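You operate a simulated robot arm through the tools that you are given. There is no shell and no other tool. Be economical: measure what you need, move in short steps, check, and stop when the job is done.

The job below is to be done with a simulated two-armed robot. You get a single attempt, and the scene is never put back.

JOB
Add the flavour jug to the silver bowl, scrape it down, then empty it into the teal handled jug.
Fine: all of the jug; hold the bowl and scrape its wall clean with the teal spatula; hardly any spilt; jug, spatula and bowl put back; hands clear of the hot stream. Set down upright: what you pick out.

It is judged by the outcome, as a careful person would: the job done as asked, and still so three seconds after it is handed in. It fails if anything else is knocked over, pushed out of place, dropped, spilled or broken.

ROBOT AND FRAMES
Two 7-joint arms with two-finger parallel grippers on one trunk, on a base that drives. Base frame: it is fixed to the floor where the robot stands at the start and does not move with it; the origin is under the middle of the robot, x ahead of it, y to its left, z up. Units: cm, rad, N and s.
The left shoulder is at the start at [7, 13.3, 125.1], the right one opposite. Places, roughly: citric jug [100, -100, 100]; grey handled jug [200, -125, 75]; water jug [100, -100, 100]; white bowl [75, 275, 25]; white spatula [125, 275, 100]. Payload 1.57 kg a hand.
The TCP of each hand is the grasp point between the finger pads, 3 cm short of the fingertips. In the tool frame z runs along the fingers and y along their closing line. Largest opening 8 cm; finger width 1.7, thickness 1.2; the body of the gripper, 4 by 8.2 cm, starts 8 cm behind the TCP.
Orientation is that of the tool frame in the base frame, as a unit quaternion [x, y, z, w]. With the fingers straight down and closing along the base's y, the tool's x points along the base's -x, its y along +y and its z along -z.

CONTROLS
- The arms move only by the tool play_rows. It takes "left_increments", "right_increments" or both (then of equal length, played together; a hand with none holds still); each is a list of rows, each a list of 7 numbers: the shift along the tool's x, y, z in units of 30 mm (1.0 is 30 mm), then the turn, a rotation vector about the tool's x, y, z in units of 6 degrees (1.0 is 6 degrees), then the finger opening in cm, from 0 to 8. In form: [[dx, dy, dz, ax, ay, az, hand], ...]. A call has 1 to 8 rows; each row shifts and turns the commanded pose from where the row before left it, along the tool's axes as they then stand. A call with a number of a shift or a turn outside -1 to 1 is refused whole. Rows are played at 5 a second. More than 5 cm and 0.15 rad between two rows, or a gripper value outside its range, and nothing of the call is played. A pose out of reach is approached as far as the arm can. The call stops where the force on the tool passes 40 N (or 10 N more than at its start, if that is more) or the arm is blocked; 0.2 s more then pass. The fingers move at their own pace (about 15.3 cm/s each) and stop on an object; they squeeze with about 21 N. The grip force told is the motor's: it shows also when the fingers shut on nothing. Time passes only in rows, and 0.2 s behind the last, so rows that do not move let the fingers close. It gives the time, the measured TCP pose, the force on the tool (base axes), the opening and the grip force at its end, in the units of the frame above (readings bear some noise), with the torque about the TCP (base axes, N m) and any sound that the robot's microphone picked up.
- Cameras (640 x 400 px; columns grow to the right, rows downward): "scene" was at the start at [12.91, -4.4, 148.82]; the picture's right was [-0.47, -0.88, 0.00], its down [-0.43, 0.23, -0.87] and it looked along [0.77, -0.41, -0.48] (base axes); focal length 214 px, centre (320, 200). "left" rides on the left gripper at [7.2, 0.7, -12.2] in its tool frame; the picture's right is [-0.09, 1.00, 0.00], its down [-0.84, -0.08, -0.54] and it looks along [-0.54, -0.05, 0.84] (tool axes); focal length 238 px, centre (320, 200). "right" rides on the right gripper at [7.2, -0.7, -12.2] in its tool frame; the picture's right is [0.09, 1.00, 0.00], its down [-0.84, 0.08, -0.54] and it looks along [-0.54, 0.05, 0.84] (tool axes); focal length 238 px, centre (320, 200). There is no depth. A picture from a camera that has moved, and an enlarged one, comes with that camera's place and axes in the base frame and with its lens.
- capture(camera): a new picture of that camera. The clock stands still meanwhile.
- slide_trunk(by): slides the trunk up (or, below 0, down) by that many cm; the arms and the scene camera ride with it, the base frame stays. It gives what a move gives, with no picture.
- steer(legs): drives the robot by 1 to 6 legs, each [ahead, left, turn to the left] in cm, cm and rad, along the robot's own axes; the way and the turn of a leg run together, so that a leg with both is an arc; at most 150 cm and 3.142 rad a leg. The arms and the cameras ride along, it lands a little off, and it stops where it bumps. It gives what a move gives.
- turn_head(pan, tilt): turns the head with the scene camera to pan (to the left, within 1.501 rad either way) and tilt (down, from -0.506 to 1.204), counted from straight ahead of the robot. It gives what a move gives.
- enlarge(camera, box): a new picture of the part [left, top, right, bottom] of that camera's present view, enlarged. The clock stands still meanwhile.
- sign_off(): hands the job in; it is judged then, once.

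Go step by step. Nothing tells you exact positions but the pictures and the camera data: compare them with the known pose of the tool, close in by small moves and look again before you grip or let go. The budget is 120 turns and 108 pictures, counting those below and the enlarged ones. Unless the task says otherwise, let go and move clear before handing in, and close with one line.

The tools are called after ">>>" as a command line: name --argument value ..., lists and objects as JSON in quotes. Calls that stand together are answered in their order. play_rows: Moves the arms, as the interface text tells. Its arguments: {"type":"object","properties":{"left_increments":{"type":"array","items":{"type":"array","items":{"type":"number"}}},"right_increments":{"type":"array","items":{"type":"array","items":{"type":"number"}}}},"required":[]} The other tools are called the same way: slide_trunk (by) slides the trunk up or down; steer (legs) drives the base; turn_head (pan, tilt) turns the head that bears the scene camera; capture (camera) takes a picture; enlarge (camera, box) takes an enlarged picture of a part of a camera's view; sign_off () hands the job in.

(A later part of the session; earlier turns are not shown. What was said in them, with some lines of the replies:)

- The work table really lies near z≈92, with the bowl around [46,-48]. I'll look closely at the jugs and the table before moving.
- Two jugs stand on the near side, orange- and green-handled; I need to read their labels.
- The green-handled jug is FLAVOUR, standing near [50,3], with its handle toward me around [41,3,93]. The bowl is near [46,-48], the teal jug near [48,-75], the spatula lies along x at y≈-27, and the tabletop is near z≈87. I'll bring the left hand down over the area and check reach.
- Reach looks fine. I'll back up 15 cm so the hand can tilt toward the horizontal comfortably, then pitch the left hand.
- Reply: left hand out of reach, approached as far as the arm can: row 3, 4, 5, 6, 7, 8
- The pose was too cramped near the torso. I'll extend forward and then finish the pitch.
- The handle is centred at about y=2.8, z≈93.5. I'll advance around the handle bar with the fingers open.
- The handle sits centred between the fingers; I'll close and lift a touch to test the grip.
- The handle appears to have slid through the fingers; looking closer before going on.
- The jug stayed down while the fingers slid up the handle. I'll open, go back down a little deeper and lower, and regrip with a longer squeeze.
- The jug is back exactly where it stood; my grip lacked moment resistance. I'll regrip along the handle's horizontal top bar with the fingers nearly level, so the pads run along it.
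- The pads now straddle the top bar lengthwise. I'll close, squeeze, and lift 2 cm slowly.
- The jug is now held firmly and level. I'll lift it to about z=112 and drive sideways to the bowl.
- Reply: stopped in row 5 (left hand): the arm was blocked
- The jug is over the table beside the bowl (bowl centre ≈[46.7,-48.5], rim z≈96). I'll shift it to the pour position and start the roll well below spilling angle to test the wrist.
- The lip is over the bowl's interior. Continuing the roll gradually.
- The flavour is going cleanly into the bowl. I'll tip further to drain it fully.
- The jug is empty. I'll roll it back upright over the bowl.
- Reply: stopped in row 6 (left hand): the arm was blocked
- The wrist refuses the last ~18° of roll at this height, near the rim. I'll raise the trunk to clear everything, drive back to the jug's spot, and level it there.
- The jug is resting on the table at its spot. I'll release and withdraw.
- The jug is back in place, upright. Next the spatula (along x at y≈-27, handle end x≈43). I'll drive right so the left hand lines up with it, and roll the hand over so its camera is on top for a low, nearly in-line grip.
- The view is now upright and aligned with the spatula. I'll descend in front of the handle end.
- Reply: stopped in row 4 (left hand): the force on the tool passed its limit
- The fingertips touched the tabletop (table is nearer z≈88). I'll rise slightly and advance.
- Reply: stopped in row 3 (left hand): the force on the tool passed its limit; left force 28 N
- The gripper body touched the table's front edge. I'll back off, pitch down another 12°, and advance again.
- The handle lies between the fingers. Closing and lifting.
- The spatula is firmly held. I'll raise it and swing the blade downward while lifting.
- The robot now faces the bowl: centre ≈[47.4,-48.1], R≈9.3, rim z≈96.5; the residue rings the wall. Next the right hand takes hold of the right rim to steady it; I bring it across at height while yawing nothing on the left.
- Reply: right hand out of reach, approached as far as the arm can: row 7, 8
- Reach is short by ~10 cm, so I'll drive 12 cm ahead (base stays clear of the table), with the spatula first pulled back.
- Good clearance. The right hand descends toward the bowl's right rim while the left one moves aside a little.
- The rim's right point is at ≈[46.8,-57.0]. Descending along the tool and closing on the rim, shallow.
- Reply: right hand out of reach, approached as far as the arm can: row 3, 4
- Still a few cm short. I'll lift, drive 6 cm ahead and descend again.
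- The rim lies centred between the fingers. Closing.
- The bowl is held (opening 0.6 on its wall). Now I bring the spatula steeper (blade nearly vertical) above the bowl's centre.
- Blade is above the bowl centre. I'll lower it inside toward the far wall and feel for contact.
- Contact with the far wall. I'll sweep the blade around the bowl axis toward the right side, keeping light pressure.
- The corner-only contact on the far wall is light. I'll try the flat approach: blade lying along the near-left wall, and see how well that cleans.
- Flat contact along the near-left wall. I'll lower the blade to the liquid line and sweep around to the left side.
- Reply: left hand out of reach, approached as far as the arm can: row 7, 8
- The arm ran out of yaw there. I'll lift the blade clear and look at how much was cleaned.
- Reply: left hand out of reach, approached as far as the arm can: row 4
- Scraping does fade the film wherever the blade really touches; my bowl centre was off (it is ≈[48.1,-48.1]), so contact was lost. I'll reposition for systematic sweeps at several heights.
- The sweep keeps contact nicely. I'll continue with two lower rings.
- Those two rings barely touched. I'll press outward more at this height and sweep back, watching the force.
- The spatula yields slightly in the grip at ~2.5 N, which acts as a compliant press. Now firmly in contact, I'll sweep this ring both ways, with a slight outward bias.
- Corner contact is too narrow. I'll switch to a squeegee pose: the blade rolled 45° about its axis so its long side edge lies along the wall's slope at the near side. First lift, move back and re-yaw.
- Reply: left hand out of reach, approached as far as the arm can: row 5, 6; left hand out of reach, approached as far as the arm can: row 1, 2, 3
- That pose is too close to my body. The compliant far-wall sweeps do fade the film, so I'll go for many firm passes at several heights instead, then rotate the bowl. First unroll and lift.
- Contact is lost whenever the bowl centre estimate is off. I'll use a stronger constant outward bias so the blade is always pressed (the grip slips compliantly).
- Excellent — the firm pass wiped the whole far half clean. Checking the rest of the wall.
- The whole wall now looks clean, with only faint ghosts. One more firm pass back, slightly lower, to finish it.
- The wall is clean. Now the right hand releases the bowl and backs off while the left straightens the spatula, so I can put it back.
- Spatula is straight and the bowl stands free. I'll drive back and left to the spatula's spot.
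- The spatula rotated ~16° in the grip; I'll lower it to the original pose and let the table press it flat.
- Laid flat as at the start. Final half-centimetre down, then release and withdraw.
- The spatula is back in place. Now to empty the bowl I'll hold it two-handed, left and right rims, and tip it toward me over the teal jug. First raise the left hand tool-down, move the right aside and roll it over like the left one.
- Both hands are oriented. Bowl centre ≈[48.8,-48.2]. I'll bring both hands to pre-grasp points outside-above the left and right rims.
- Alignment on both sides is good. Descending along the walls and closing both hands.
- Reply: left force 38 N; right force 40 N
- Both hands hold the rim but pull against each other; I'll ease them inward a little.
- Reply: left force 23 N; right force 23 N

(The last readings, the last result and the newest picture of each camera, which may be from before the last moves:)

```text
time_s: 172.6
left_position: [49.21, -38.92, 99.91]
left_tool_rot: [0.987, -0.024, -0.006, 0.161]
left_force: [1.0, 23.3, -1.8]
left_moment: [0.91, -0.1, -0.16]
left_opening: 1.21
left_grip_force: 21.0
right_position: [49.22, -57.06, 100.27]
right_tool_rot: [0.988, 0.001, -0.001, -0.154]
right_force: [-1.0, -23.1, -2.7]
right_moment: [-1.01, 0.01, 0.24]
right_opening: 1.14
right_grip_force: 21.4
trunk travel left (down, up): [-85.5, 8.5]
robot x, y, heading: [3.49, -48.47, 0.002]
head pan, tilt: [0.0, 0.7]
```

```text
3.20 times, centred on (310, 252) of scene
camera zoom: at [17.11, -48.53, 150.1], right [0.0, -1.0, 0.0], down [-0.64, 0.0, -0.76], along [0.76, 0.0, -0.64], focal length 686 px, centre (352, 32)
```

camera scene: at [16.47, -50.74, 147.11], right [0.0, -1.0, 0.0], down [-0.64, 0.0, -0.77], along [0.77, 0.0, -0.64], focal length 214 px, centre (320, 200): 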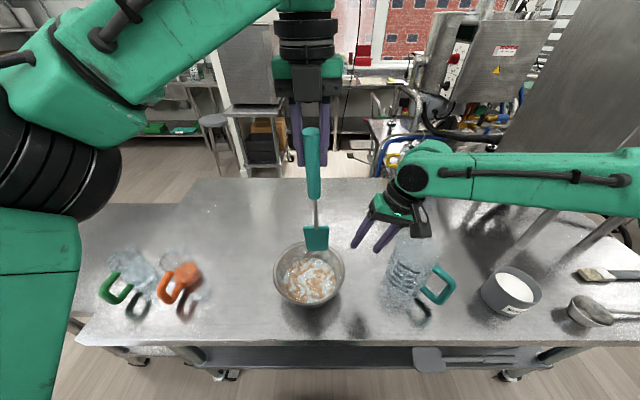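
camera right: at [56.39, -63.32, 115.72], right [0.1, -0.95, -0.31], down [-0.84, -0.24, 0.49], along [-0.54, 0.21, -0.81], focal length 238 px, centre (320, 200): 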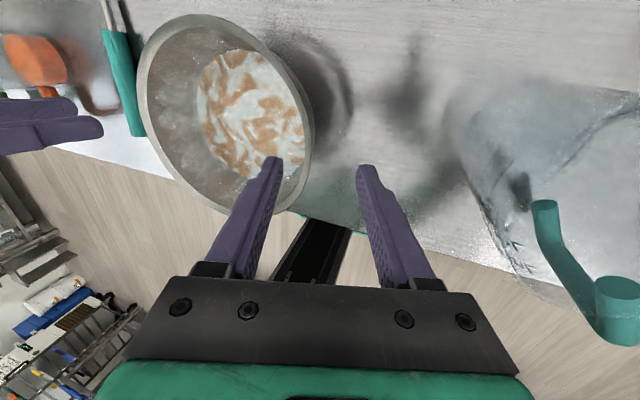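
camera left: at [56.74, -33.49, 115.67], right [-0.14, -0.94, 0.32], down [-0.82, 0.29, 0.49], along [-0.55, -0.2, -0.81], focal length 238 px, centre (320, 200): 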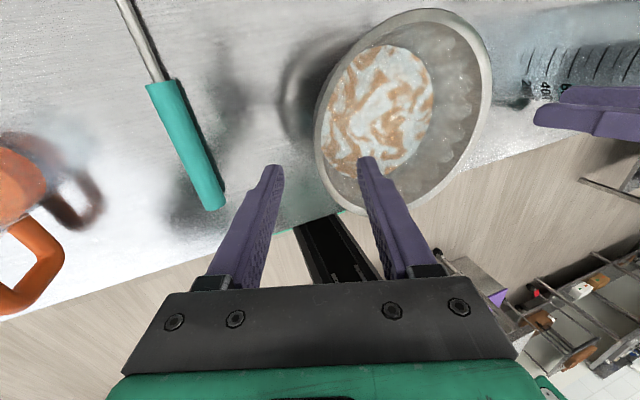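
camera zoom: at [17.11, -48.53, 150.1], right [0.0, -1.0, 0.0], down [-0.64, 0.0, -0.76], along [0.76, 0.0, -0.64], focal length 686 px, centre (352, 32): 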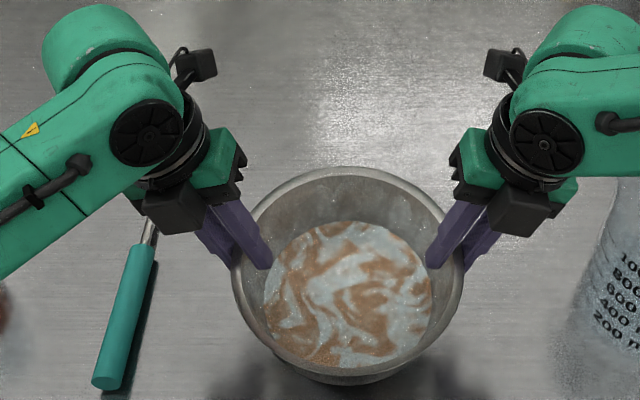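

The bowl is up, level, total weight only ~4.5 N. I'll raise further with the trunk and then both arms in lockstep, and measure the teal jug.

>>> play_rows --left_increments '[[0, -0.02, -0.007, 0, 0, 0, 0], [0, 0, 0, 0, 0, 0, 0]]' --right_increments '[[0, 0.02, -0.007, 0, 0, 0, 0], [0, 0, 0, 0, 0, 0, 0]]'

>>> slide_trunk --by 8.4

>>> play_rows --left_increments '[[0, 0.161, -0.473, 0, 0, 0, 0], [0, 0.161, -0.473, 0, 0, 0, 0], [0, 0.161, -0.473, 0, 0, 0, 0], [0, 0.161, -0.473, 0, 0, 0, 0], [0, 0.161, -0.473, 0, 0, 0, 0], [0, 0.161, -0.473, 0, 0, 0, 0]]' --right_increments '[[0, -0.154, -0.475, 0, 0, 0, 0], [0, -0.154, -0.475, 0, 0, 0, 0], [0, -0.154, -0.475, 0, 0, 0, 0], [0, -0.154, -0.475, 0, 0, 0, 0], [0, -0.154, -0.475, 0, 0, 0, 0], [0, -0.154, -0.475, 0, 0, 0, 0]]'

>>> capture --camera "scene"

```text
time_s: 173.2
left_position: [49.14, -39.14, 99.98]
left_tool_rot: [0.986, -0.024, -0.006, 0.162]
left_force: [2.2, 22.7, -1.9]
left_moment: [0.93, -0.52, 0.03]
left_opening: 1.23
left_grip_force: 20.9
right_position: [49.17, -56.91, 100.28]
right_tool_rot: [0.988, 0.001, -0.001, -0.155]
right_force: [-3.0, -22.7, -2.9]
right_moment: [-0.96, 0.53, 0.36]
right_opening: 1.15
right_grip_force: 20.5
trunk travel left (down, up): [-85.5, 8.5]
robot x, y, heading: [3.64, -48.19, -0.001]
head pan, tilt: [0.0, 0.7]
```

```text
time_s: 174.4
left_position: [49.21, -39.02, 108.46]
left_tool_rot: [0.987, -0.024, -0.006, 0.162]
left_force: [1.3, 24.1, -3.2]
left_moment: [0.94, -0.41, 0.04]
left_opening: 1.22
left_grip_force: 21.0
right_position: [49.15, -57.05, 108.56]
right_tool_rot: [0.988, 0.0, -0.001, -0.155]
right_force: [-1.4, -23.6, -2.1]
right_moment: [-1.0, 0.36, 0.33]
right_opening: 1.16
right_grip_force: 20.9
trunk travel left (down, up): [-93.9, 0.1]
robot x, y, heading: [3.45, -48.56, 0.001]
head pan, tilt: [0.0, 0.7]
```

```text
time_s: 175.8
left_position: [49.3, -38.93, 117.47]
left_tool_rot: [0.987, -0.023, -0.008, 0.16]
left_force: [-0.6, 27.7, -2.6]
left_moment: [1.08, 0.41, -0.18]
left_opening: 1.26
left_grip_force: 21.2
right_position: [49.23, -57.03, 117.59]
right_tool_rot: [0.988, 0.0, -0.001, -0.154]
right_force: [0.0, -28.0, -3.1]
right_moment: [-1.05, -0.46, 0.08]
right_opening: 1.14
right_grip_force: 20.8
trunk travel left (down, up): [-93.9, 0.1]
robot x, y, heading: [3.68, -48.46, 0.004]
head pan, tilt: [0.0, 0.7]
```

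```text
11 pictures are left
camera scene: at [17.1, -48.52, 158.5], right [0.0, -1.0, 0.0], down [-0.64, 0.0, -0.76], along [0.76, 0.0, -0.64], focal length 214 px, centre (320, 200)
```

scene: 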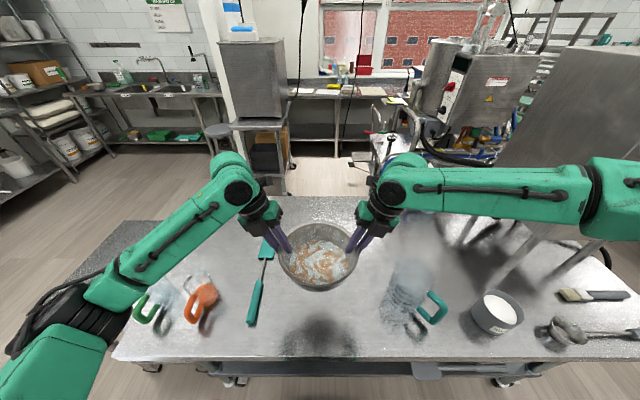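

>>> enlarge --camera "scene" --box '[360, 215, 470, 340]'

```text
3.20 times, centred on (415, 278) of scene
camera zoom: at [17.1, -48.52, 158.5], right [0.0, -1.0, 0.0], down [-0.64, 0.0, -0.76], along [0.76, 0.0, -0.64], focal length 686 px, centre (16, -48)
```

zoom: 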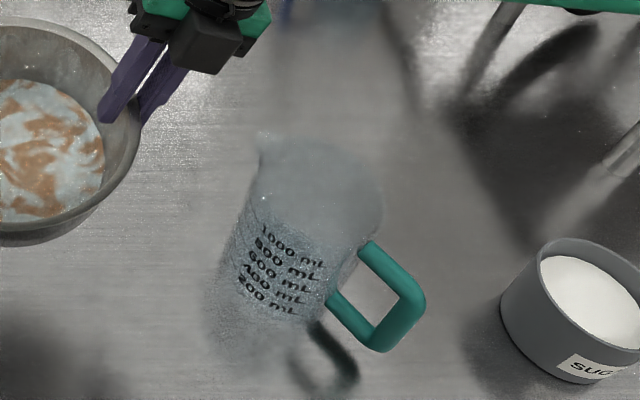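

The teal jug's mouth is centred ≈[50,-75.5] at z≈104. I'll ease the squeeze, raise a bit, and carry the bowl sideways over to the jug.

>>> play_rows --left_increments '[[0, -0.03, -0.01, 0, 0, 0, 0], [0, 0.161, -0.473, 0, 0, 0, 0], [0, 0, 0, 0, 0, 0, 0]]' --right_increments '[[0, 0.03, -0.01, 0, 0, 0, 0], [0, -0.154, -0.475, 0, 0, 0, 0], [0, 0, 0, 0, 0, 0, 0]]'

>>> steer --legs '[[0, -13.7, 0], [0, -13.7, 0], [3.5, 0, 0]]'

>>> capture --camera "scene"

>>> capture --camera "left"

```text
time_s: 176.6
left_position: [49.3, -39.0, 118.96]
left_tool_rot: [0.986, -0.023, -0.006, 0.163]
left_force: [2.4, 21.3, -3.6]
left_moment: [0.92, -0.49, 0.02]
left_opening: 1.25
left_grip_force: 21.7
right_position: [49.24, -57.04, 119.02]
right_tool_rot: [0.988, 0.002, -0.001, -0.155]
right_force: [-3.4, -22.0, -3.1]
right_moment: [-0.93, 0.42, 0.35]
right_opening: 1.19
right_grip_force: 20.9
trunk travel left (down, up): [-93.9, 0.1]
robot x, y, heading: [3.74, -48.64, 0.002]
head pan, tilt: [0.0, 0.7]
```

```text
time_s: 179.3
left_position: [52.12, -66.23, 119.26]
left_tool_rot: [0.986, -0.024, -0.004, 0.162]
left_force: [-0.2, 20.7, -3.8]
left_moment: [0.9, -0.1, -0.02]
left_opening: 1.22
left_grip_force: 20.6
right_position: [52.17, -84.31, 119.48]
right_tool_rot: [0.988, 0.002, 0.003, -0.155]
right_force: [-2.3, -20.5, -2.4]
right_moment: [-0.94, -0.1, 0.18]
right_opening: 1.17
right_grip_force: 20.5
trunk travel left (down, up): [-93.9, 0.1]
robot x, y, heading: [7.35, -76.17, -0.002]
head pan, tilt: [0.0, 0.7]
```

```text
9 pictures are left
camera scene: at [19.68, -75.9, 158.6], right [0.0, -1.0, 0.0], down [-0.64, 0.0, -0.77], along [0.77, 0.0, -0.64], focal length 214 px, centre (320, 200)
```

scene: 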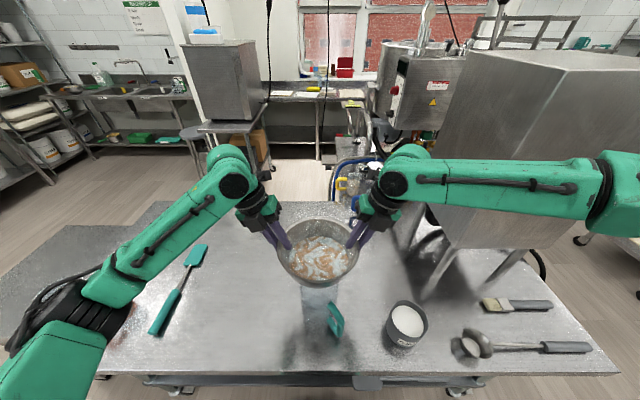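

```text
8 pictures are left
camera left: at [59.47, -63.39, 130.96], right [-0.14, -0.94, 0.32], down [-0.82, 0.29, 0.49], along [-0.55, -0.2, -0.81], focal length 238 px, centre (320, 200)
```

left: 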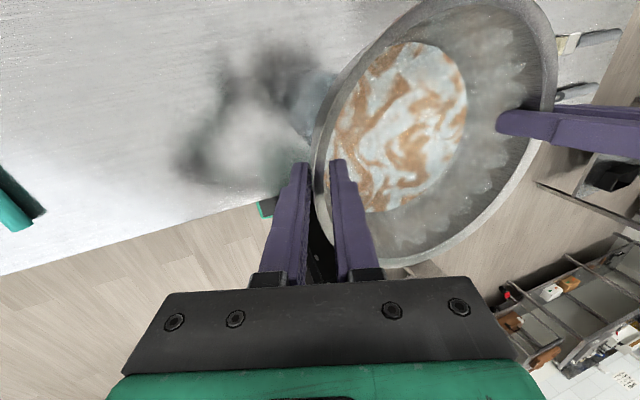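

>>> enlarge --camera "scene" --box '[270, 270, 370, 345]'

```text
5.33 times, centred on (320, 308) of scene
camera zoom: at [19.68, -75.9, 158.6], right [0.0, -1.0, 0.0], down [-0.64, 0.0, -0.77], along [0.77, 0.0, -0.64], focal length 1144 px, centre (320, -373)
```

zoom: 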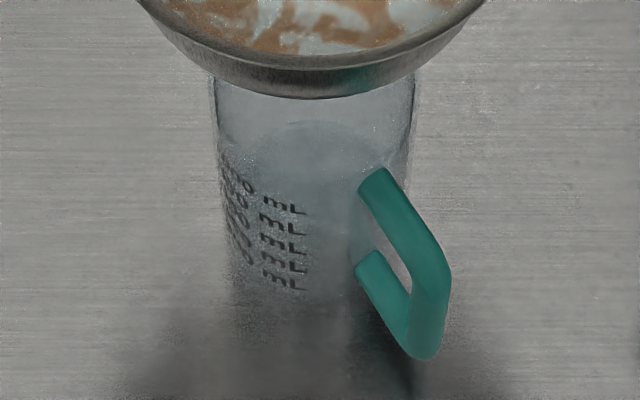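

The jug is centred at [50.0,-75.5] and the bowl is right above in y. Starting the tilt toward me with a small forward shift, both hands in lockstep.

>>> play_rows --left_increments '[[0.333, 0, 0, 0.049, 0.945, 0.322, 0], [0.331, -0.011, 0.033, 0.049, 0.945, 0.322, 0], [0.326, -0.022, 0.065, 0.049, 0.945, 0.322, 0]]' --right_increments '[[0.333, 0, 0, 0, 0.951, -0.308, 0], [0.331, 0.011, 0.033, 0, 0.951, -0.308, 0], [0.326, 0.021, 0.066, 0, 0.951, -0.308, 0]]'

```text
time_s: 180.1
left_position: [55.76, -66.53, 119.01]
left_tool_rot: [0.976, -0.047, 0.148, 0.154]
left_force: [-0.1, 11.2, -3.0]
left_moment: [0.78, 0.32, 0.08]
left_opening: 1.27
left_grip_force: 20.6
right_position: [55.98, -84.43, 119.09]
right_tool_rot: [0.976, 0.024, 0.155, -0.151]
right_force: [-0.1, -11.4, -3.5]
right_moment: [-0.78, -0.34, -0.09]
right_opening: 1.14
right_grip_force: 21.1
trunk travel left (down, up): [-93.9, 0.1]
robot x, y, heading: [7.3, -76.14, 0.006]
head pan, tilt: [0.0, 0.7]
```

>>> play_rows --left_increments '[[0.317, -0.033, 0.097, 0.049, 0.945, 0.322, 0], [0.304, -0.044, 0.128, 0.049, 0.945, 0.322, 0]]' --right_increments '[[0.317, 0.032, 0.098, 0, 0.951, -0.308, 0], [0.304, 0.042, 0.128, 0, 0.951, -0.308, 0]]'

>>> play_rows --left_increments '[[-0.057, 0.017, -0.049, 0.025, 0.472, 0.161, 0], [-0.057, 0.017, -0.049, 0.025, 0.472, 0.161, 0], [-0.057, 0.017, -0.049, 0.025, 0.472, 0.161, 0], [-0.057, 0.017, -0.049, 0.025, 0.472, 0.161, 0]]' --right_increments '[[-0.057, -0.016, -0.049, 0, 0.476, -0.154, 0], [-0.057, -0.016, -0.049, 0, 0.476, -0.154, 0], [-0.057, -0.016, -0.049, 0, 0.476, -0.154, 0], [-0.057, -0.016, -0.049, 0, 0.476, -0.154, 0]]'

>>> enlarge --camera "scene" --box '[240, 190, 400, 350]'

```text
time_s: 180.7
left_position: [58.03, -66.62, 118.85]
left_tool_rot: [0.955, -0.064, 0.249, 0.147]
left_force: [0.4, 25.5, -2.6]
left_moment: [0.95, 0.39, 0.38]
left_opening: 1.22
left_grip_force: 20.7
right_position: [58.01, -84.56, 119.14]
right_tool_rot: [0.955, 0.039, 0.256, -0.147]
right_force: [0.5, -24.2, -3.7]
right_moment: [-0.91, -0.27, -0.41]
right_opening: 1.14
right_grip_force: 21.1
trunk travel left (down, up): [-93.9, 0.1]
robot x, y, heading: [7.02, -75.45, -0.0]
head pan, tilt: [0.0, 0.7]
```

```text
time_s: 181.7
left_position: [57.12, -66.54, 119.06]
left_tool_rot: [0.924, -0.08, 0.346, 0.14]
left_force: [2.8, 25.0, -1.8]
left_moment: [0.74, -0.28, 0.69]
left_opening: 1.23
left_grip_force: 21.4
right_position: [57.01, -84.58, 119.24]
right_tool_rot: [0.922, 0.055, 0.354, -0.145]
right_force: [-2.4, -24.9, -3.7]
right_moment: [-0.92, 0.41, -0.42]
right_opening: 1.14
right_grip_force: 20.9
trunk travel left (down, up): [-93.9, 0.1]
robot x, y, heading: [7.26, -76.16, 0.003]
head pan, tilt: [0.0, 0.7]
```

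```text
2.50 times, centred on (320, 270) of scene
camera zoom: at [20.78, -76.03, 158.5], right [0.0, -1.0, 0.0], down [-0.64, 0.0, -0.76], along [0.76, 0.0, -0.64], focal length 536 px, centre (320, 25)
```

zoom: 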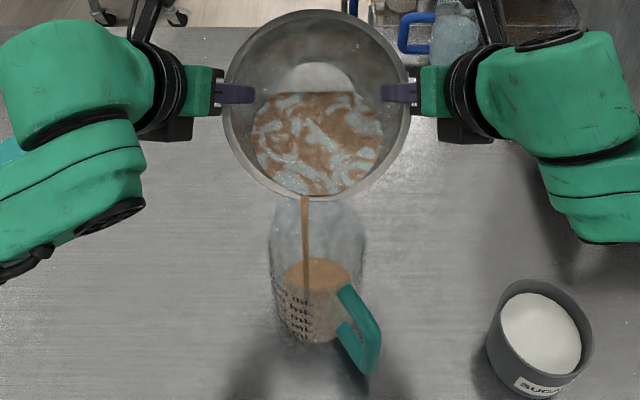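

The stream falls cleanly into the jug. Continuing the tilt slowly while drawing back.

>>> play_rows --left_increments '[[-0.09, 0.03, -0.085, 0.025, 0.472, 0.161, 0], [-0.09, 0.03, -0.085, 0.025, 0.472, 0.161, 0], [-0.09, 0.03, -0.085, 0.025, 0.472, 0.161, 0], [-0.076, 0.034, -0.099, 0.025, 0.472, 0.161, 0], [-0.076, 0.034, -0.099, 0.025, 0.472, 0.161, 0], [-0.07, 0.036, -0.105, 0.025, 0.472, 0.161, 0], [-0.065, 0.037, -0.108, 0.025, 0.472, 0.161, 0], [-0.06, 0.038, -0.11, 0.025, 0.472, 0.161, 0]]' --right_increments '[[-0.09, -0.029, -0.086, 0, 0.476, -0.154, 0], [-0.09, -0.029, -0.086, 0, 0.476, -0.154, 0], [-0.09, -0.029, -0.086, 0, 0.476, -0.154, 0], [-0.076, -0.032, -0.1, 0, 0.476, -0.154, 0], [-0.076, -0.032, -0.1, 0, 0.476, -0.154, 0], [-0.07, -0.034, -0.106, 0, 0.476, -0.154, 0], [-0.065, -0.035, -0.109, 0, 0.476, -0.154, 0], [-0.06, -0.036, -0.111, 0, 0.476, -0.154, 0]]'

>>> enlarge --camera "scene" --box '[240, 190, 400, 350]'

```text
time_s: 183.5
left_position: [53.86, -66.34, 119.1]
left_tool_rot: [0.832, -0.11, 0.531, 0.122]
left_force: [1.1, 19.9, -1.0]
left_moment: [0.45, -0.02, 0.86]
left_opening: 1.2
left_grip_force: 21.3
right_position: [53.86, -84.46, 119.21]
right_tool_rot: [0.828, 0.086, 0.538, -0.132]
right_force: [-0.3, -19.2, -1.5]
right_moment: [-0.56, 0.08, -0.59]
right_opening: 1.14
right_grip_force: 20.8
trunk travel left (down, up): [-93.9, 0.1]
robot x, y, heading: [7.22, -76.31, 0.005]
head pan, tilt: [0.0, 0.7]
```

```text
2.50 times, centred on (320, 270) of scene
camera zoom: at [20.69, -76.01, 158.51], right [0.0, -1.0, 0.0], down [-0.64, 0.0, -0.76], along [0.76, 0.0, -0.64], focal length 536 px, centre (320, 25)
```

zoom: 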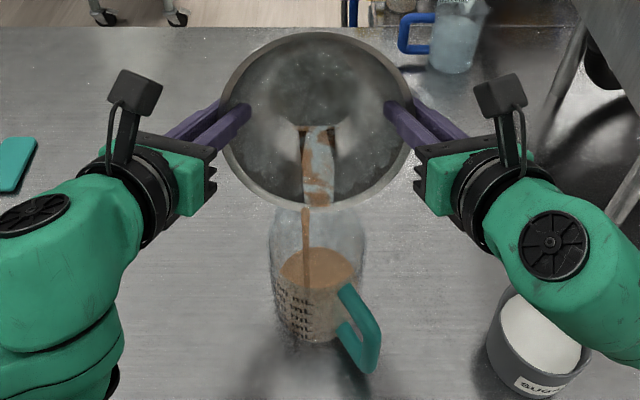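

>>> play_rows --left_increments '[[-0.055, 0.046, -0.138, 0.025, 0.472, 0.161, 0], [-0.05, 0.047, -0.142, 0.025, 0.472, 0.161, 0], [-0.045, 0.048, -0.145, 0.025, 0.472, 0.161, 0], [-0.035, 0.049, -0.147, 0.025, 0.472, 0.161, 0], [-0.025, 0.05, -0.148, 0.025, 0.472, 0.161, 0], [-0.02, 0.05, -0.149, 0.025, 0.472, 0.161, 0], [-0.01, 0.05, -0.149, 0.025, 0.472, 0.161, 0], [0, 0.05, -0.149, 0.025, 0.472, 0.161, 0]]' --right_increments '[[-0.055, -0.044, -0.139, 0, 0.476, -0.154, 0], [-0.05, -0.045, -0.143, 0, 0.476, -0.154, 0], [-0.045, -0.046, -0.146, 0, 0.476, -0.154, 0], [-0.035, -0.047, -0.148, 0, 0.476, -0.154, 0], [-0.025, -0.048, -0.149, 0, 0.476, -0.154, 0], [-0.02, -0.048, -0.15, 0, 0.476, -0.154, 0], [-0.01, -0.048, -0.15, 0, 0.476, -0.154, 0], [0, -0.048, -0.15, 0, 0.476, -0.154, 0]]'

```text
time_s: 185.3
left_position: [50.1, -66.64, 119.53]
left_tool_rot: [0.702, -0.134, 0.692, 0.098]
left_force: [0.7, 4.4, 3.1]
left_moment: [-0.08, -0.47, 0.66]
left_opening: 1.28
left_grip_force: 21.1
right_position: [50.09, -84.75, 120.07]
right_tool_rot: [0.698, 0.112, 0.698, -0.113]
right_force: [-0.1, -4.2, -4.0]
right_moment: [-0.47, 0.52, -0.65]
right_opening: 1.18
right_grip_force: 20.9
right hand out of reach, approached as far as the arm can: row 8
trunk travel left (down, up): [-93.9, 0.1]
robot x, y, heading: [7.37, -75.92, 0.011]
head pan, tilt: [0.0, 0.7]
```

At 90° the right arm reaches its limit. I'll hold to drain and look.

>>> play_rows --left_increments '[[0, 0, 0, 0, 0, 0, 0], [0, 0, 0, 0, 0, 0, 0], [0, 0, 0, 0, 0, 0, 0], [0, 0, 0, 0, 0, 0, 0], [0, 0, 0, 0, 0, 0, 0], [0, 0, 0, 0, 0, 0, 0], [0, 0, 0, 0, 0, 0, 0], [0, 0, 0, 0, 0, 0, 0]]' --right_increments '[[0, 0, 0, 0, 0, 0, 0], [0, 0, 0, 0, 0, 0, 0], [0, 0, 0, 0, 0, 0, 0], [0, 0, 0, 0, 0, 0, 0], [0, 0, 0, 0, 0, 0, 0], [0, 0, 0, 0, 0, 0, 0], [0, 0, 0, 0, 0, 0, 0], [0, 0, 0, 0, 0, 0, 0]]'

>>> enlarge --camera "scene" --box '[240, 190, 400, 350]'

```text
time_s: 187.1
left_position: [50.01, -66.57, 119.35]
left_tool_rot: [0.703, -0.134, 0.691, 0.098]
left_force: [1.1, -27.7, 1.0]
left_moment: [0.28, 0.05, 0.2]
left_opening: 1.22
left_grip_force: 21.1
right_position: [50.19, -84.81, 120.11]
right_tool_rot: [0.698, 0.113, 0.698, -0.114]
right_force: [-0.4, 28.1, -2.2]
right_moment: [-0.39, 0.01, -0.06]
right_opening: 1.11
right_grip_force: 21.0
trunk travel left (down, up): [-93.9, 0.1]
robot x, y, heading: [7.42, -76.08, 0.008]
head pan, tilt: [0.0, 0.7]
```

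```text
2.50 times, centred on (320, 270) of scene
camera zoom: at [20.7, -76.02, 158.5], right [0.0, -1.0, 0.0], down [-0.64, 0.0, -0.76], along [0.76, 0.0, -0.64], focal length 536 px, centre (320, 25)
```

zoom: 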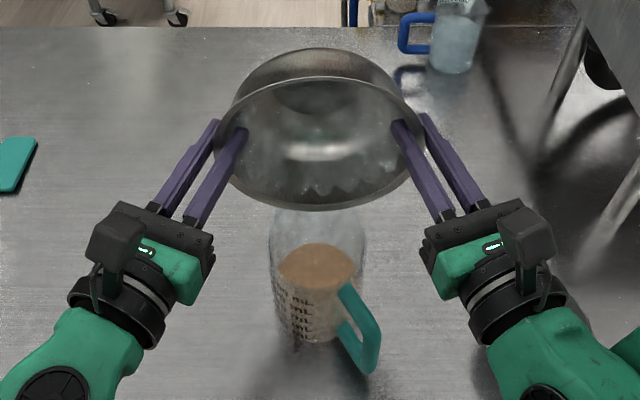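

The bowl is empty and nothing has spilled. Rotating it back upright in lockstep.

>>> play_rows --left_increments '[[0, 0.02, 0.006, 0, 0, 0, 0], [0, -0.102, 0.3, -0.049, -0.945, -0.322, 0], [0.033, -0.101, 0.298, -0.049, -0.945, -0.322, 0], [0.066, -0.1, 0.293, -0.049, -0.945, -0.322, 0], [0.098, -0.097, 0.285, -0.049, -0.945, -0.322, 0], [0, 0, 0, -0.049, -0.945, -0.322, 0], [0, 0, 0, -0.049, -0.945, -0.322, 0]]' --right_increments '[[0, -0.02, 0.006, 0, 0, 0, 0], [0, 0.098, 0.301, 0, -0.951, 0.308, 0], [0.033, 0.097, 0.3, 0, -0.951, 0.308, 0], [0.066, 0.095, 0.295, 0, -0.951, 0.308, 0], [0.098, 0.093, 0.287, 0, -0.951, 0.308, 0], [0, 0, 0, 0, -0.951, 0.308, 0], [0, 0, 0, 0, -0.951, 0.308, 0]]'

```text
time_s: 188.7
left_position: [53.86, -66.64, 119.22]
left_tool_rot: [0.882, -0.098, 0.44, 0.134]
left_force: [2.2, -17.8, 1.2]
left_moment: [0.26, -0.42, 0.21]
left_opening: 1.1
left_grip_force: 20.6
right_position: [54.05, -84.79, 120.19]
right_tool_rot: [0.879, 0.073, 0.448, -0.142]
right_force: [-1.4, 15.5, -3.7]
right_moment: [-0.58, 0.44, 0.01]
right_opening: 1.23
right_grip_force: 21.0
trunk travel left (down, up): [-93.9, 0.1]
robot x, y, heading: [7.36, -76.12, 0.007]
head pan, tilt: [0.0, 0.7]
```

>>> play_rows --left_increments '[[0, 0, 0, -0.049, -0.945, -0.322, 0], [0, 0, 0, -0.049, -0.945, -0.322, 0], [0, 0, 0, -0.049, -0.945, -0.322, 0], [0, 0, 0, -0.049, -0.945, -0.322, 0], [0, 0, 0, -0.049, -0.945, -0.322, 0], [0, 0, 0, -0.049, -0.945, -0.322, 0], [-0.2, 0, 0, -0.049, -0.945, -0.322, 0], [-0.2, 0, 0, -0.049, -0.945, -0.322, 0]]' --right_increments '[[0, 0, 0, 0, -0.951, 0.308, 0], [0, 0, 0, 0, -0.951, 0.308, 0], [0, 0, 0, 0, -0.951, 0.308, 0], [0, 0, 0, 0, -0.951, 0.308, 0], [0, 0, 0, 0, -0.951, 0.308, 0], [0, 0, 0, 0, -0.951, 0.308, 0], [-0.2, 0, 0, 0, -0.951, 0.308, 0], [-0.2, 0, 0, 0, -0.951, 0.308, 0]]'

```text
time_s: 190.5
left_position: [52.69, -66.68, 118.89]
left_tool_rot: [0.985, -0.032, 0.042, 0.162]
left_force: [-0.4, -24.7, -1.2]
left_moment: [0.3, 0.46, -0.34]
left_opening: 1.03
left_grip_force: 21.0
right_position: [52.97, -84.83, 119.92]
right_tool_rot: [0.986, 0.01, 0.052, -0.158]
right_force: [-0.5, 24.7, -0.3]
right_moment: [0.05, -0.47, 0.27]
right_opening: 1.22
right_grip_force: 21.4
trunk travel left (down, up): [-93.9, 0.1]
robot x, y, heading: [7.27, -76.02, 0.004]
head pan, tilt: [0.0, 0.7]
```

>>> play_rows --left_increments '[[0, 0, 0, -0.045, -0.86, -0.29, 0], [0, 0.02, 0.006, 0, 0, 0, 0], [0, 0, 0, 0, 0, 0, 0]]' --right_increments '[[0, 0.046, 0.143, 0, -0.87, 0.28, 0], [0, 0.026, 0.149, 0, 0, 0, 0], [0, 0, 0, 0, 0, 0, 0]]'

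>>> steer --legs '[[-5.8, 0, 0], [0, 13.9, 0], [0, 13.8, 0]]'

>>> slide_trunk --by -11.4

```text
time_s: 191.3
left_position: [52.68, -66.61, 119.03]
left_tool_rot: [0.987, -0.025, -0.003, 0.161]
left_force: [-0.9, -17.8, -2.5]
left_moment: [0.34, 0.5, -0.34]
left_opening: 1.18
left_grip_force: 20.8
right_position: [52.98, -84.87, 119.0]
right_tool_rot: [0.988, 0.001, 0.006, -0.157]
right_force: [1.1, 17.7, 0.2]
right_moment: [-0.03, -0.51, 0.18]
right_opening: 1.03
right_grip_force: 20.6
trunk travel left (down, up): [-93.9, 0.1]
robot x, y, heading: [7.07, -75.88, 0.004]
head pan, tilt: [0.0, 0.7]
```

```text
time_s: 194.1
left_position: [47.06, -38.91, 118.96]
left_tool_rot: [0.987, -0.025, -0.003, 0.159]
left_force: [1.1, -12.6, -1.3]
left_moment: [0.36, -0.21, -0.16]
left_opening: 1.2
left_grip_force: 21.2
right_position: [47.3, -57.22, 118.94]
right_tool_rot: [0.987, 0.001, 0.005, -0.158]
right_force: [-1.7, 12.2, 0.2]
right_moment: [-0.29, 0.22, 0.4]
right_opening: 1.04
right_grip_force: 21.4
trunk travel left (down, up): [-93.9, 0.1]
robot x, y, heading: [1.81, -47.97, 0.006]
head pan, tilt: [0.0, 0.7]
```

```text
time_s: 195.6
left_position: [47.05, -38.7, 107.55]
left_tool_rot: [0.987, -0.025, -0.003, 0.16]
left_force: [0.1, -2.8, -0.4]
left_moment: [0.55, 0.03, -0.1]
left_opening: 1.17
left_grip_force: 21.0
right_position: [47.26, -56.93, 107.53]
right_tool_rot: [0.988, 0.002, 0.004, -0.156]
right_force: [-1.0, 1.7, -1.5]
right_moment: [-0.46, 0.0, 0.27]
right_opening: 1.05
right_grip_force: 21.4
trunk travel left (down, up): [-82.5, 11.5]
robot x, y, heading: [1.48, -47.9, 0.004]
head pan, tilt: [0.0, 0.7]
```

>>> play_rows --left_increments '[[0, -0.161, 0.473, 0, 0, 0, 0], [0, -0.161, 0.473, 0, 0, 0, 0], [0, -0.161, 0.473, 0, 0, 0, 0], [0, -0.161, 0.473, 0, 0, 0, 0], [0, -0.161, 0.473, 0, 0, 0, 0], [0, -0.161, 0.473, 0, 0, 0, 0]]' --right_increments '[[0, 0.154, 0.475, 0, 0, 0, 0], [0, 0.154, 0.475, 0, 0, 0, 0], [0, 0.154, 0.475, 0, 0, 0, 0], [0, 0.154, 0.475, 0, 0, 0, 0], [0, 0.154, 0.475, 0, 0, 0, 0], [0, 0.154, 0.475, 0, 0, 0, 0]]'

>>> enlarge --camera "scene" --box '[210, 190, 410, 315]'

```text
time_s: 197.0
left_position: [47.05, -38.69, 98.39]
left_tool_rot: [0.987, -0.024, -0.003, 0.161]
left_force: [1.3, -3.4, -0.4]
left_moment: [0.52, -0.09, -0.12]
left_opening: 1.12
left_grip_force: 20.8
right_position: [47.47, -56.94, 98.65]
right_tool_rot: [0.988, 0.002, 0.004, -0.157]
right_force: [-1.8, 4.0, -1.6]
right_moment: [-0.49, 0.08, 0.31]
right_opening: 1.05
right_grip_force: 20.9
trunk travel left (down, up): [-82.5, 11.5]
robot x, y, heading: [1.79, -47.96, 0.004]
head pan, tilt: [0.0, 0.7]
```

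```text
3.20 times, centred on (310, 252) of scene
camera zoom: at [15.07, -48.04, 147.1], right [0.0, -1.0, 0.0], down [-0.64, 0.0, -0.76], along [0.76, 0.0, -0.64], focal length 686 px, centre (352, 32)
```

zoom: 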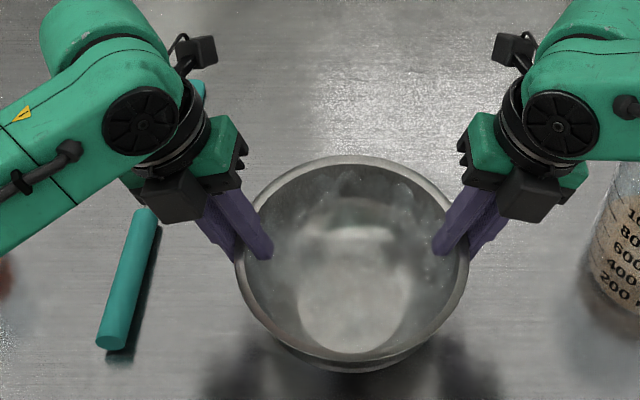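

>>> play_rows --left_increments '[[0, -0.027, 0.079, 0, 0, 0, 0], [0, -0.027, 0.079, 0, 0, 0, 0], [0, -0.027, 0.079, 0, 0, 0, 0], [0, -0.027, 0.079, 0, 0, 0, 0]]' --right_increments '[[0, 0.026, 0.079, 0, 0, 0, 0], [0, 0.026, 0.079, 0, 0, 0, 0], [0, 0.026, 0.079, 0, 0, 0, 0], [0, 0.026, 0.079, 0, 0, 0, 0]]'

```text
time_s: 198.0
left_position: [47.06, -38.8, 97.43]
left_tool_rot: [0.987, -0.025, -0.003, 0.161]
left_force: [2.9, 1.8, -1.0]
left_moment: [0.58, -0.32, 0.01]
left_opening: 1.16
left_grip_force: 21.1
right_position: [47.34, -57.05, 97.61]
right_tool_rot: [0.988, 0.001, 0.004, -0.156]
right_force: [-1.5, -2.1, -1.0]
right_moment: [-0.58, 0.31, 0.35]
right_opening: 1.06
right_grip_force: 21.3
trunk travel left (down, up): [-82.5, 11.5]
robot x, y, heading: [1.69, -47.84, 0.001]
head pan, tilt: [0.0, 0.7]
```

>>> play_rows --left_increments '[[0, -0.022, 0.063, 0, 0, 0, 0], [0, -0.022, 0.063, 0, 0, 0, 0], [0, 0, 0, 0, 0, 0, 0]]' --right_increments '[[0, 0.021, 0.063, 0, 0, 0, 0], [0, 0.021, 0.063, 0, 0, 0, 0], [0, 0, 0, 0, 0, 0, 0]]'

```text
time_s: 198.8
left_position: [46.9, -38.67, 97.32]
left_tool_rot: [0.987, -0.025, -0.001, 0.16]
left_force: [2.8, 6.5, 8.5]
left_moment: [0.58, -0.67, 0.11]
left_opening: 1.13
left_grip_force: 20.4
right_position: [47.1, -56.96, 97.37]
right_tool_rot: [0.988, 0.002, 0.008, -0.156]
right_force: [0.5, -2.4, 12.4]
right_moment: [-0.5, -0.45, 0.19]
right_opening: 1.09
right_grip_force: 21.0
trunk travel left (down, up): [-82.5, 11.5]
robot x, y, heading: [1.44, -47.85, 0.003]
head pan, tilt: [0.0, 0.7]
```

The bowl is on the table at its original spot. Opening both hands and withdrawing along their tools.

>>> play_rows --left_increments '[[0, 0, 0, 0, 0, 0, 2], [0, 0, 0, 0, 0, 0, 5], [0, 0, 0, 0, 0, 0, 5], [0, 0, -0.6, 0, 0, 0, 5], [0, 0, -0.9, 0, 0, 0, 5], [0, 0, -1, 0, 0, 0, 5], [0, 0, -1, 0, 0, 0, 5], [0, 0, -1, 0, 0, 0, 5]]' --right_increments '[[0, 0, 0, 0, 0, 0, 2], [0, 0, 0, 0, 0, 0, 5], [0, 0, 0, 0, 0, 0, 5], [0, 0, -0.6, 0, 0, 0, 5], [0, 0, -0.9, 0, 0, 0, 5], [0, 0, -1, 0, 0, 0, 5], [0, 0, -1, 0, 0, 0, 5], [0, 0, -1, 0, 0, 0, 5]]'

>>> steer --legs '[[-14, 0, 0]]'

>>> capture --camera "scene"

```text
time_s: 200.6
left_position: [47.01, -34.49, 110.12]
left_tool_rot: [0.987, -0.025, -0.002, 0.16]
left_force: [-1.0, -0.1, 0.0]
left_moment: [0.0, -0.01, -0.01]
left_opening: 4.99
left_grip_force: 0.0
right_position: [47.28, -60.99, 110.42]
right_tool_rot: [0.988, 0.001, 0.006, -0.157]
right_force: [-0.2, -0.5, -0.4]
right_moment: [0.0, -0.03, 0.02]
right_opening: 4.99
right_grip_force: 0.1
trunk travel left (down, up): [-82.5, 11.5]
robot x, y, heading: [1.38, -47.85, 0.004]
head pan, tilt: [0.0, 0.7]
```

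```text
time_s: 201.9
left_position: [33.67, -34.55, 109.96]
left_tool_rot: [0.987, -0.025, -0.005, 0.16]
left_force: [0.3, 0.0, 0.0]
left_moment: [-0.02, 0.01, 0.03]
left_opening: 4.98
left_grip_force: 0.1
right_position: [33.78, -60.92, 110.2]
right_tool_rot: [0.988, 0.001, 0.003, -0.156]
right_force: [-0.4, 0.1, 0.4]
right_moment: [0.01, -0.01, 0.02]
right_opening: 4.98
right_grip_force: 0.0
trunk travel left (down, up): [-82.5, 11.5]
robot x, y, heading: [-12.04, -48.39, 0.0]
head pan, tilt: [0.0, 0.7]
```

```text
2 pictures are left
camera scene: at [1.57, -48.06, 147.07], right [0.0, -1.0, 0.0], down [-0.65, 0.0, -0.76], along [0.76, 0.0, -0.65], focal length 214 px, centre (320, 200)
```

scene: 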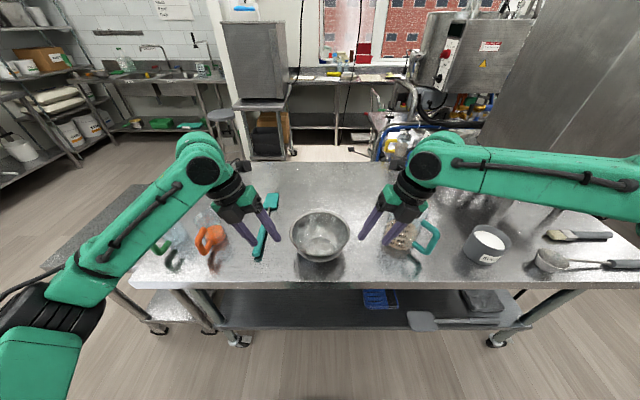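

Everything stands in place: flavour jug and bowl empty and back upright, spatula back, mix in the teal-handled jug, and both hands are clear. I'm handing it in.

>>> sign_off

```text
The job is handed in.
```

The flavour jug is emptied into the silver bowl, the bowl's wall looks clean after scraping with the teal spatula, and the mix is now in the teal-handled jug; I saw no spills, and the jug, spatula and bowl are back in their places.
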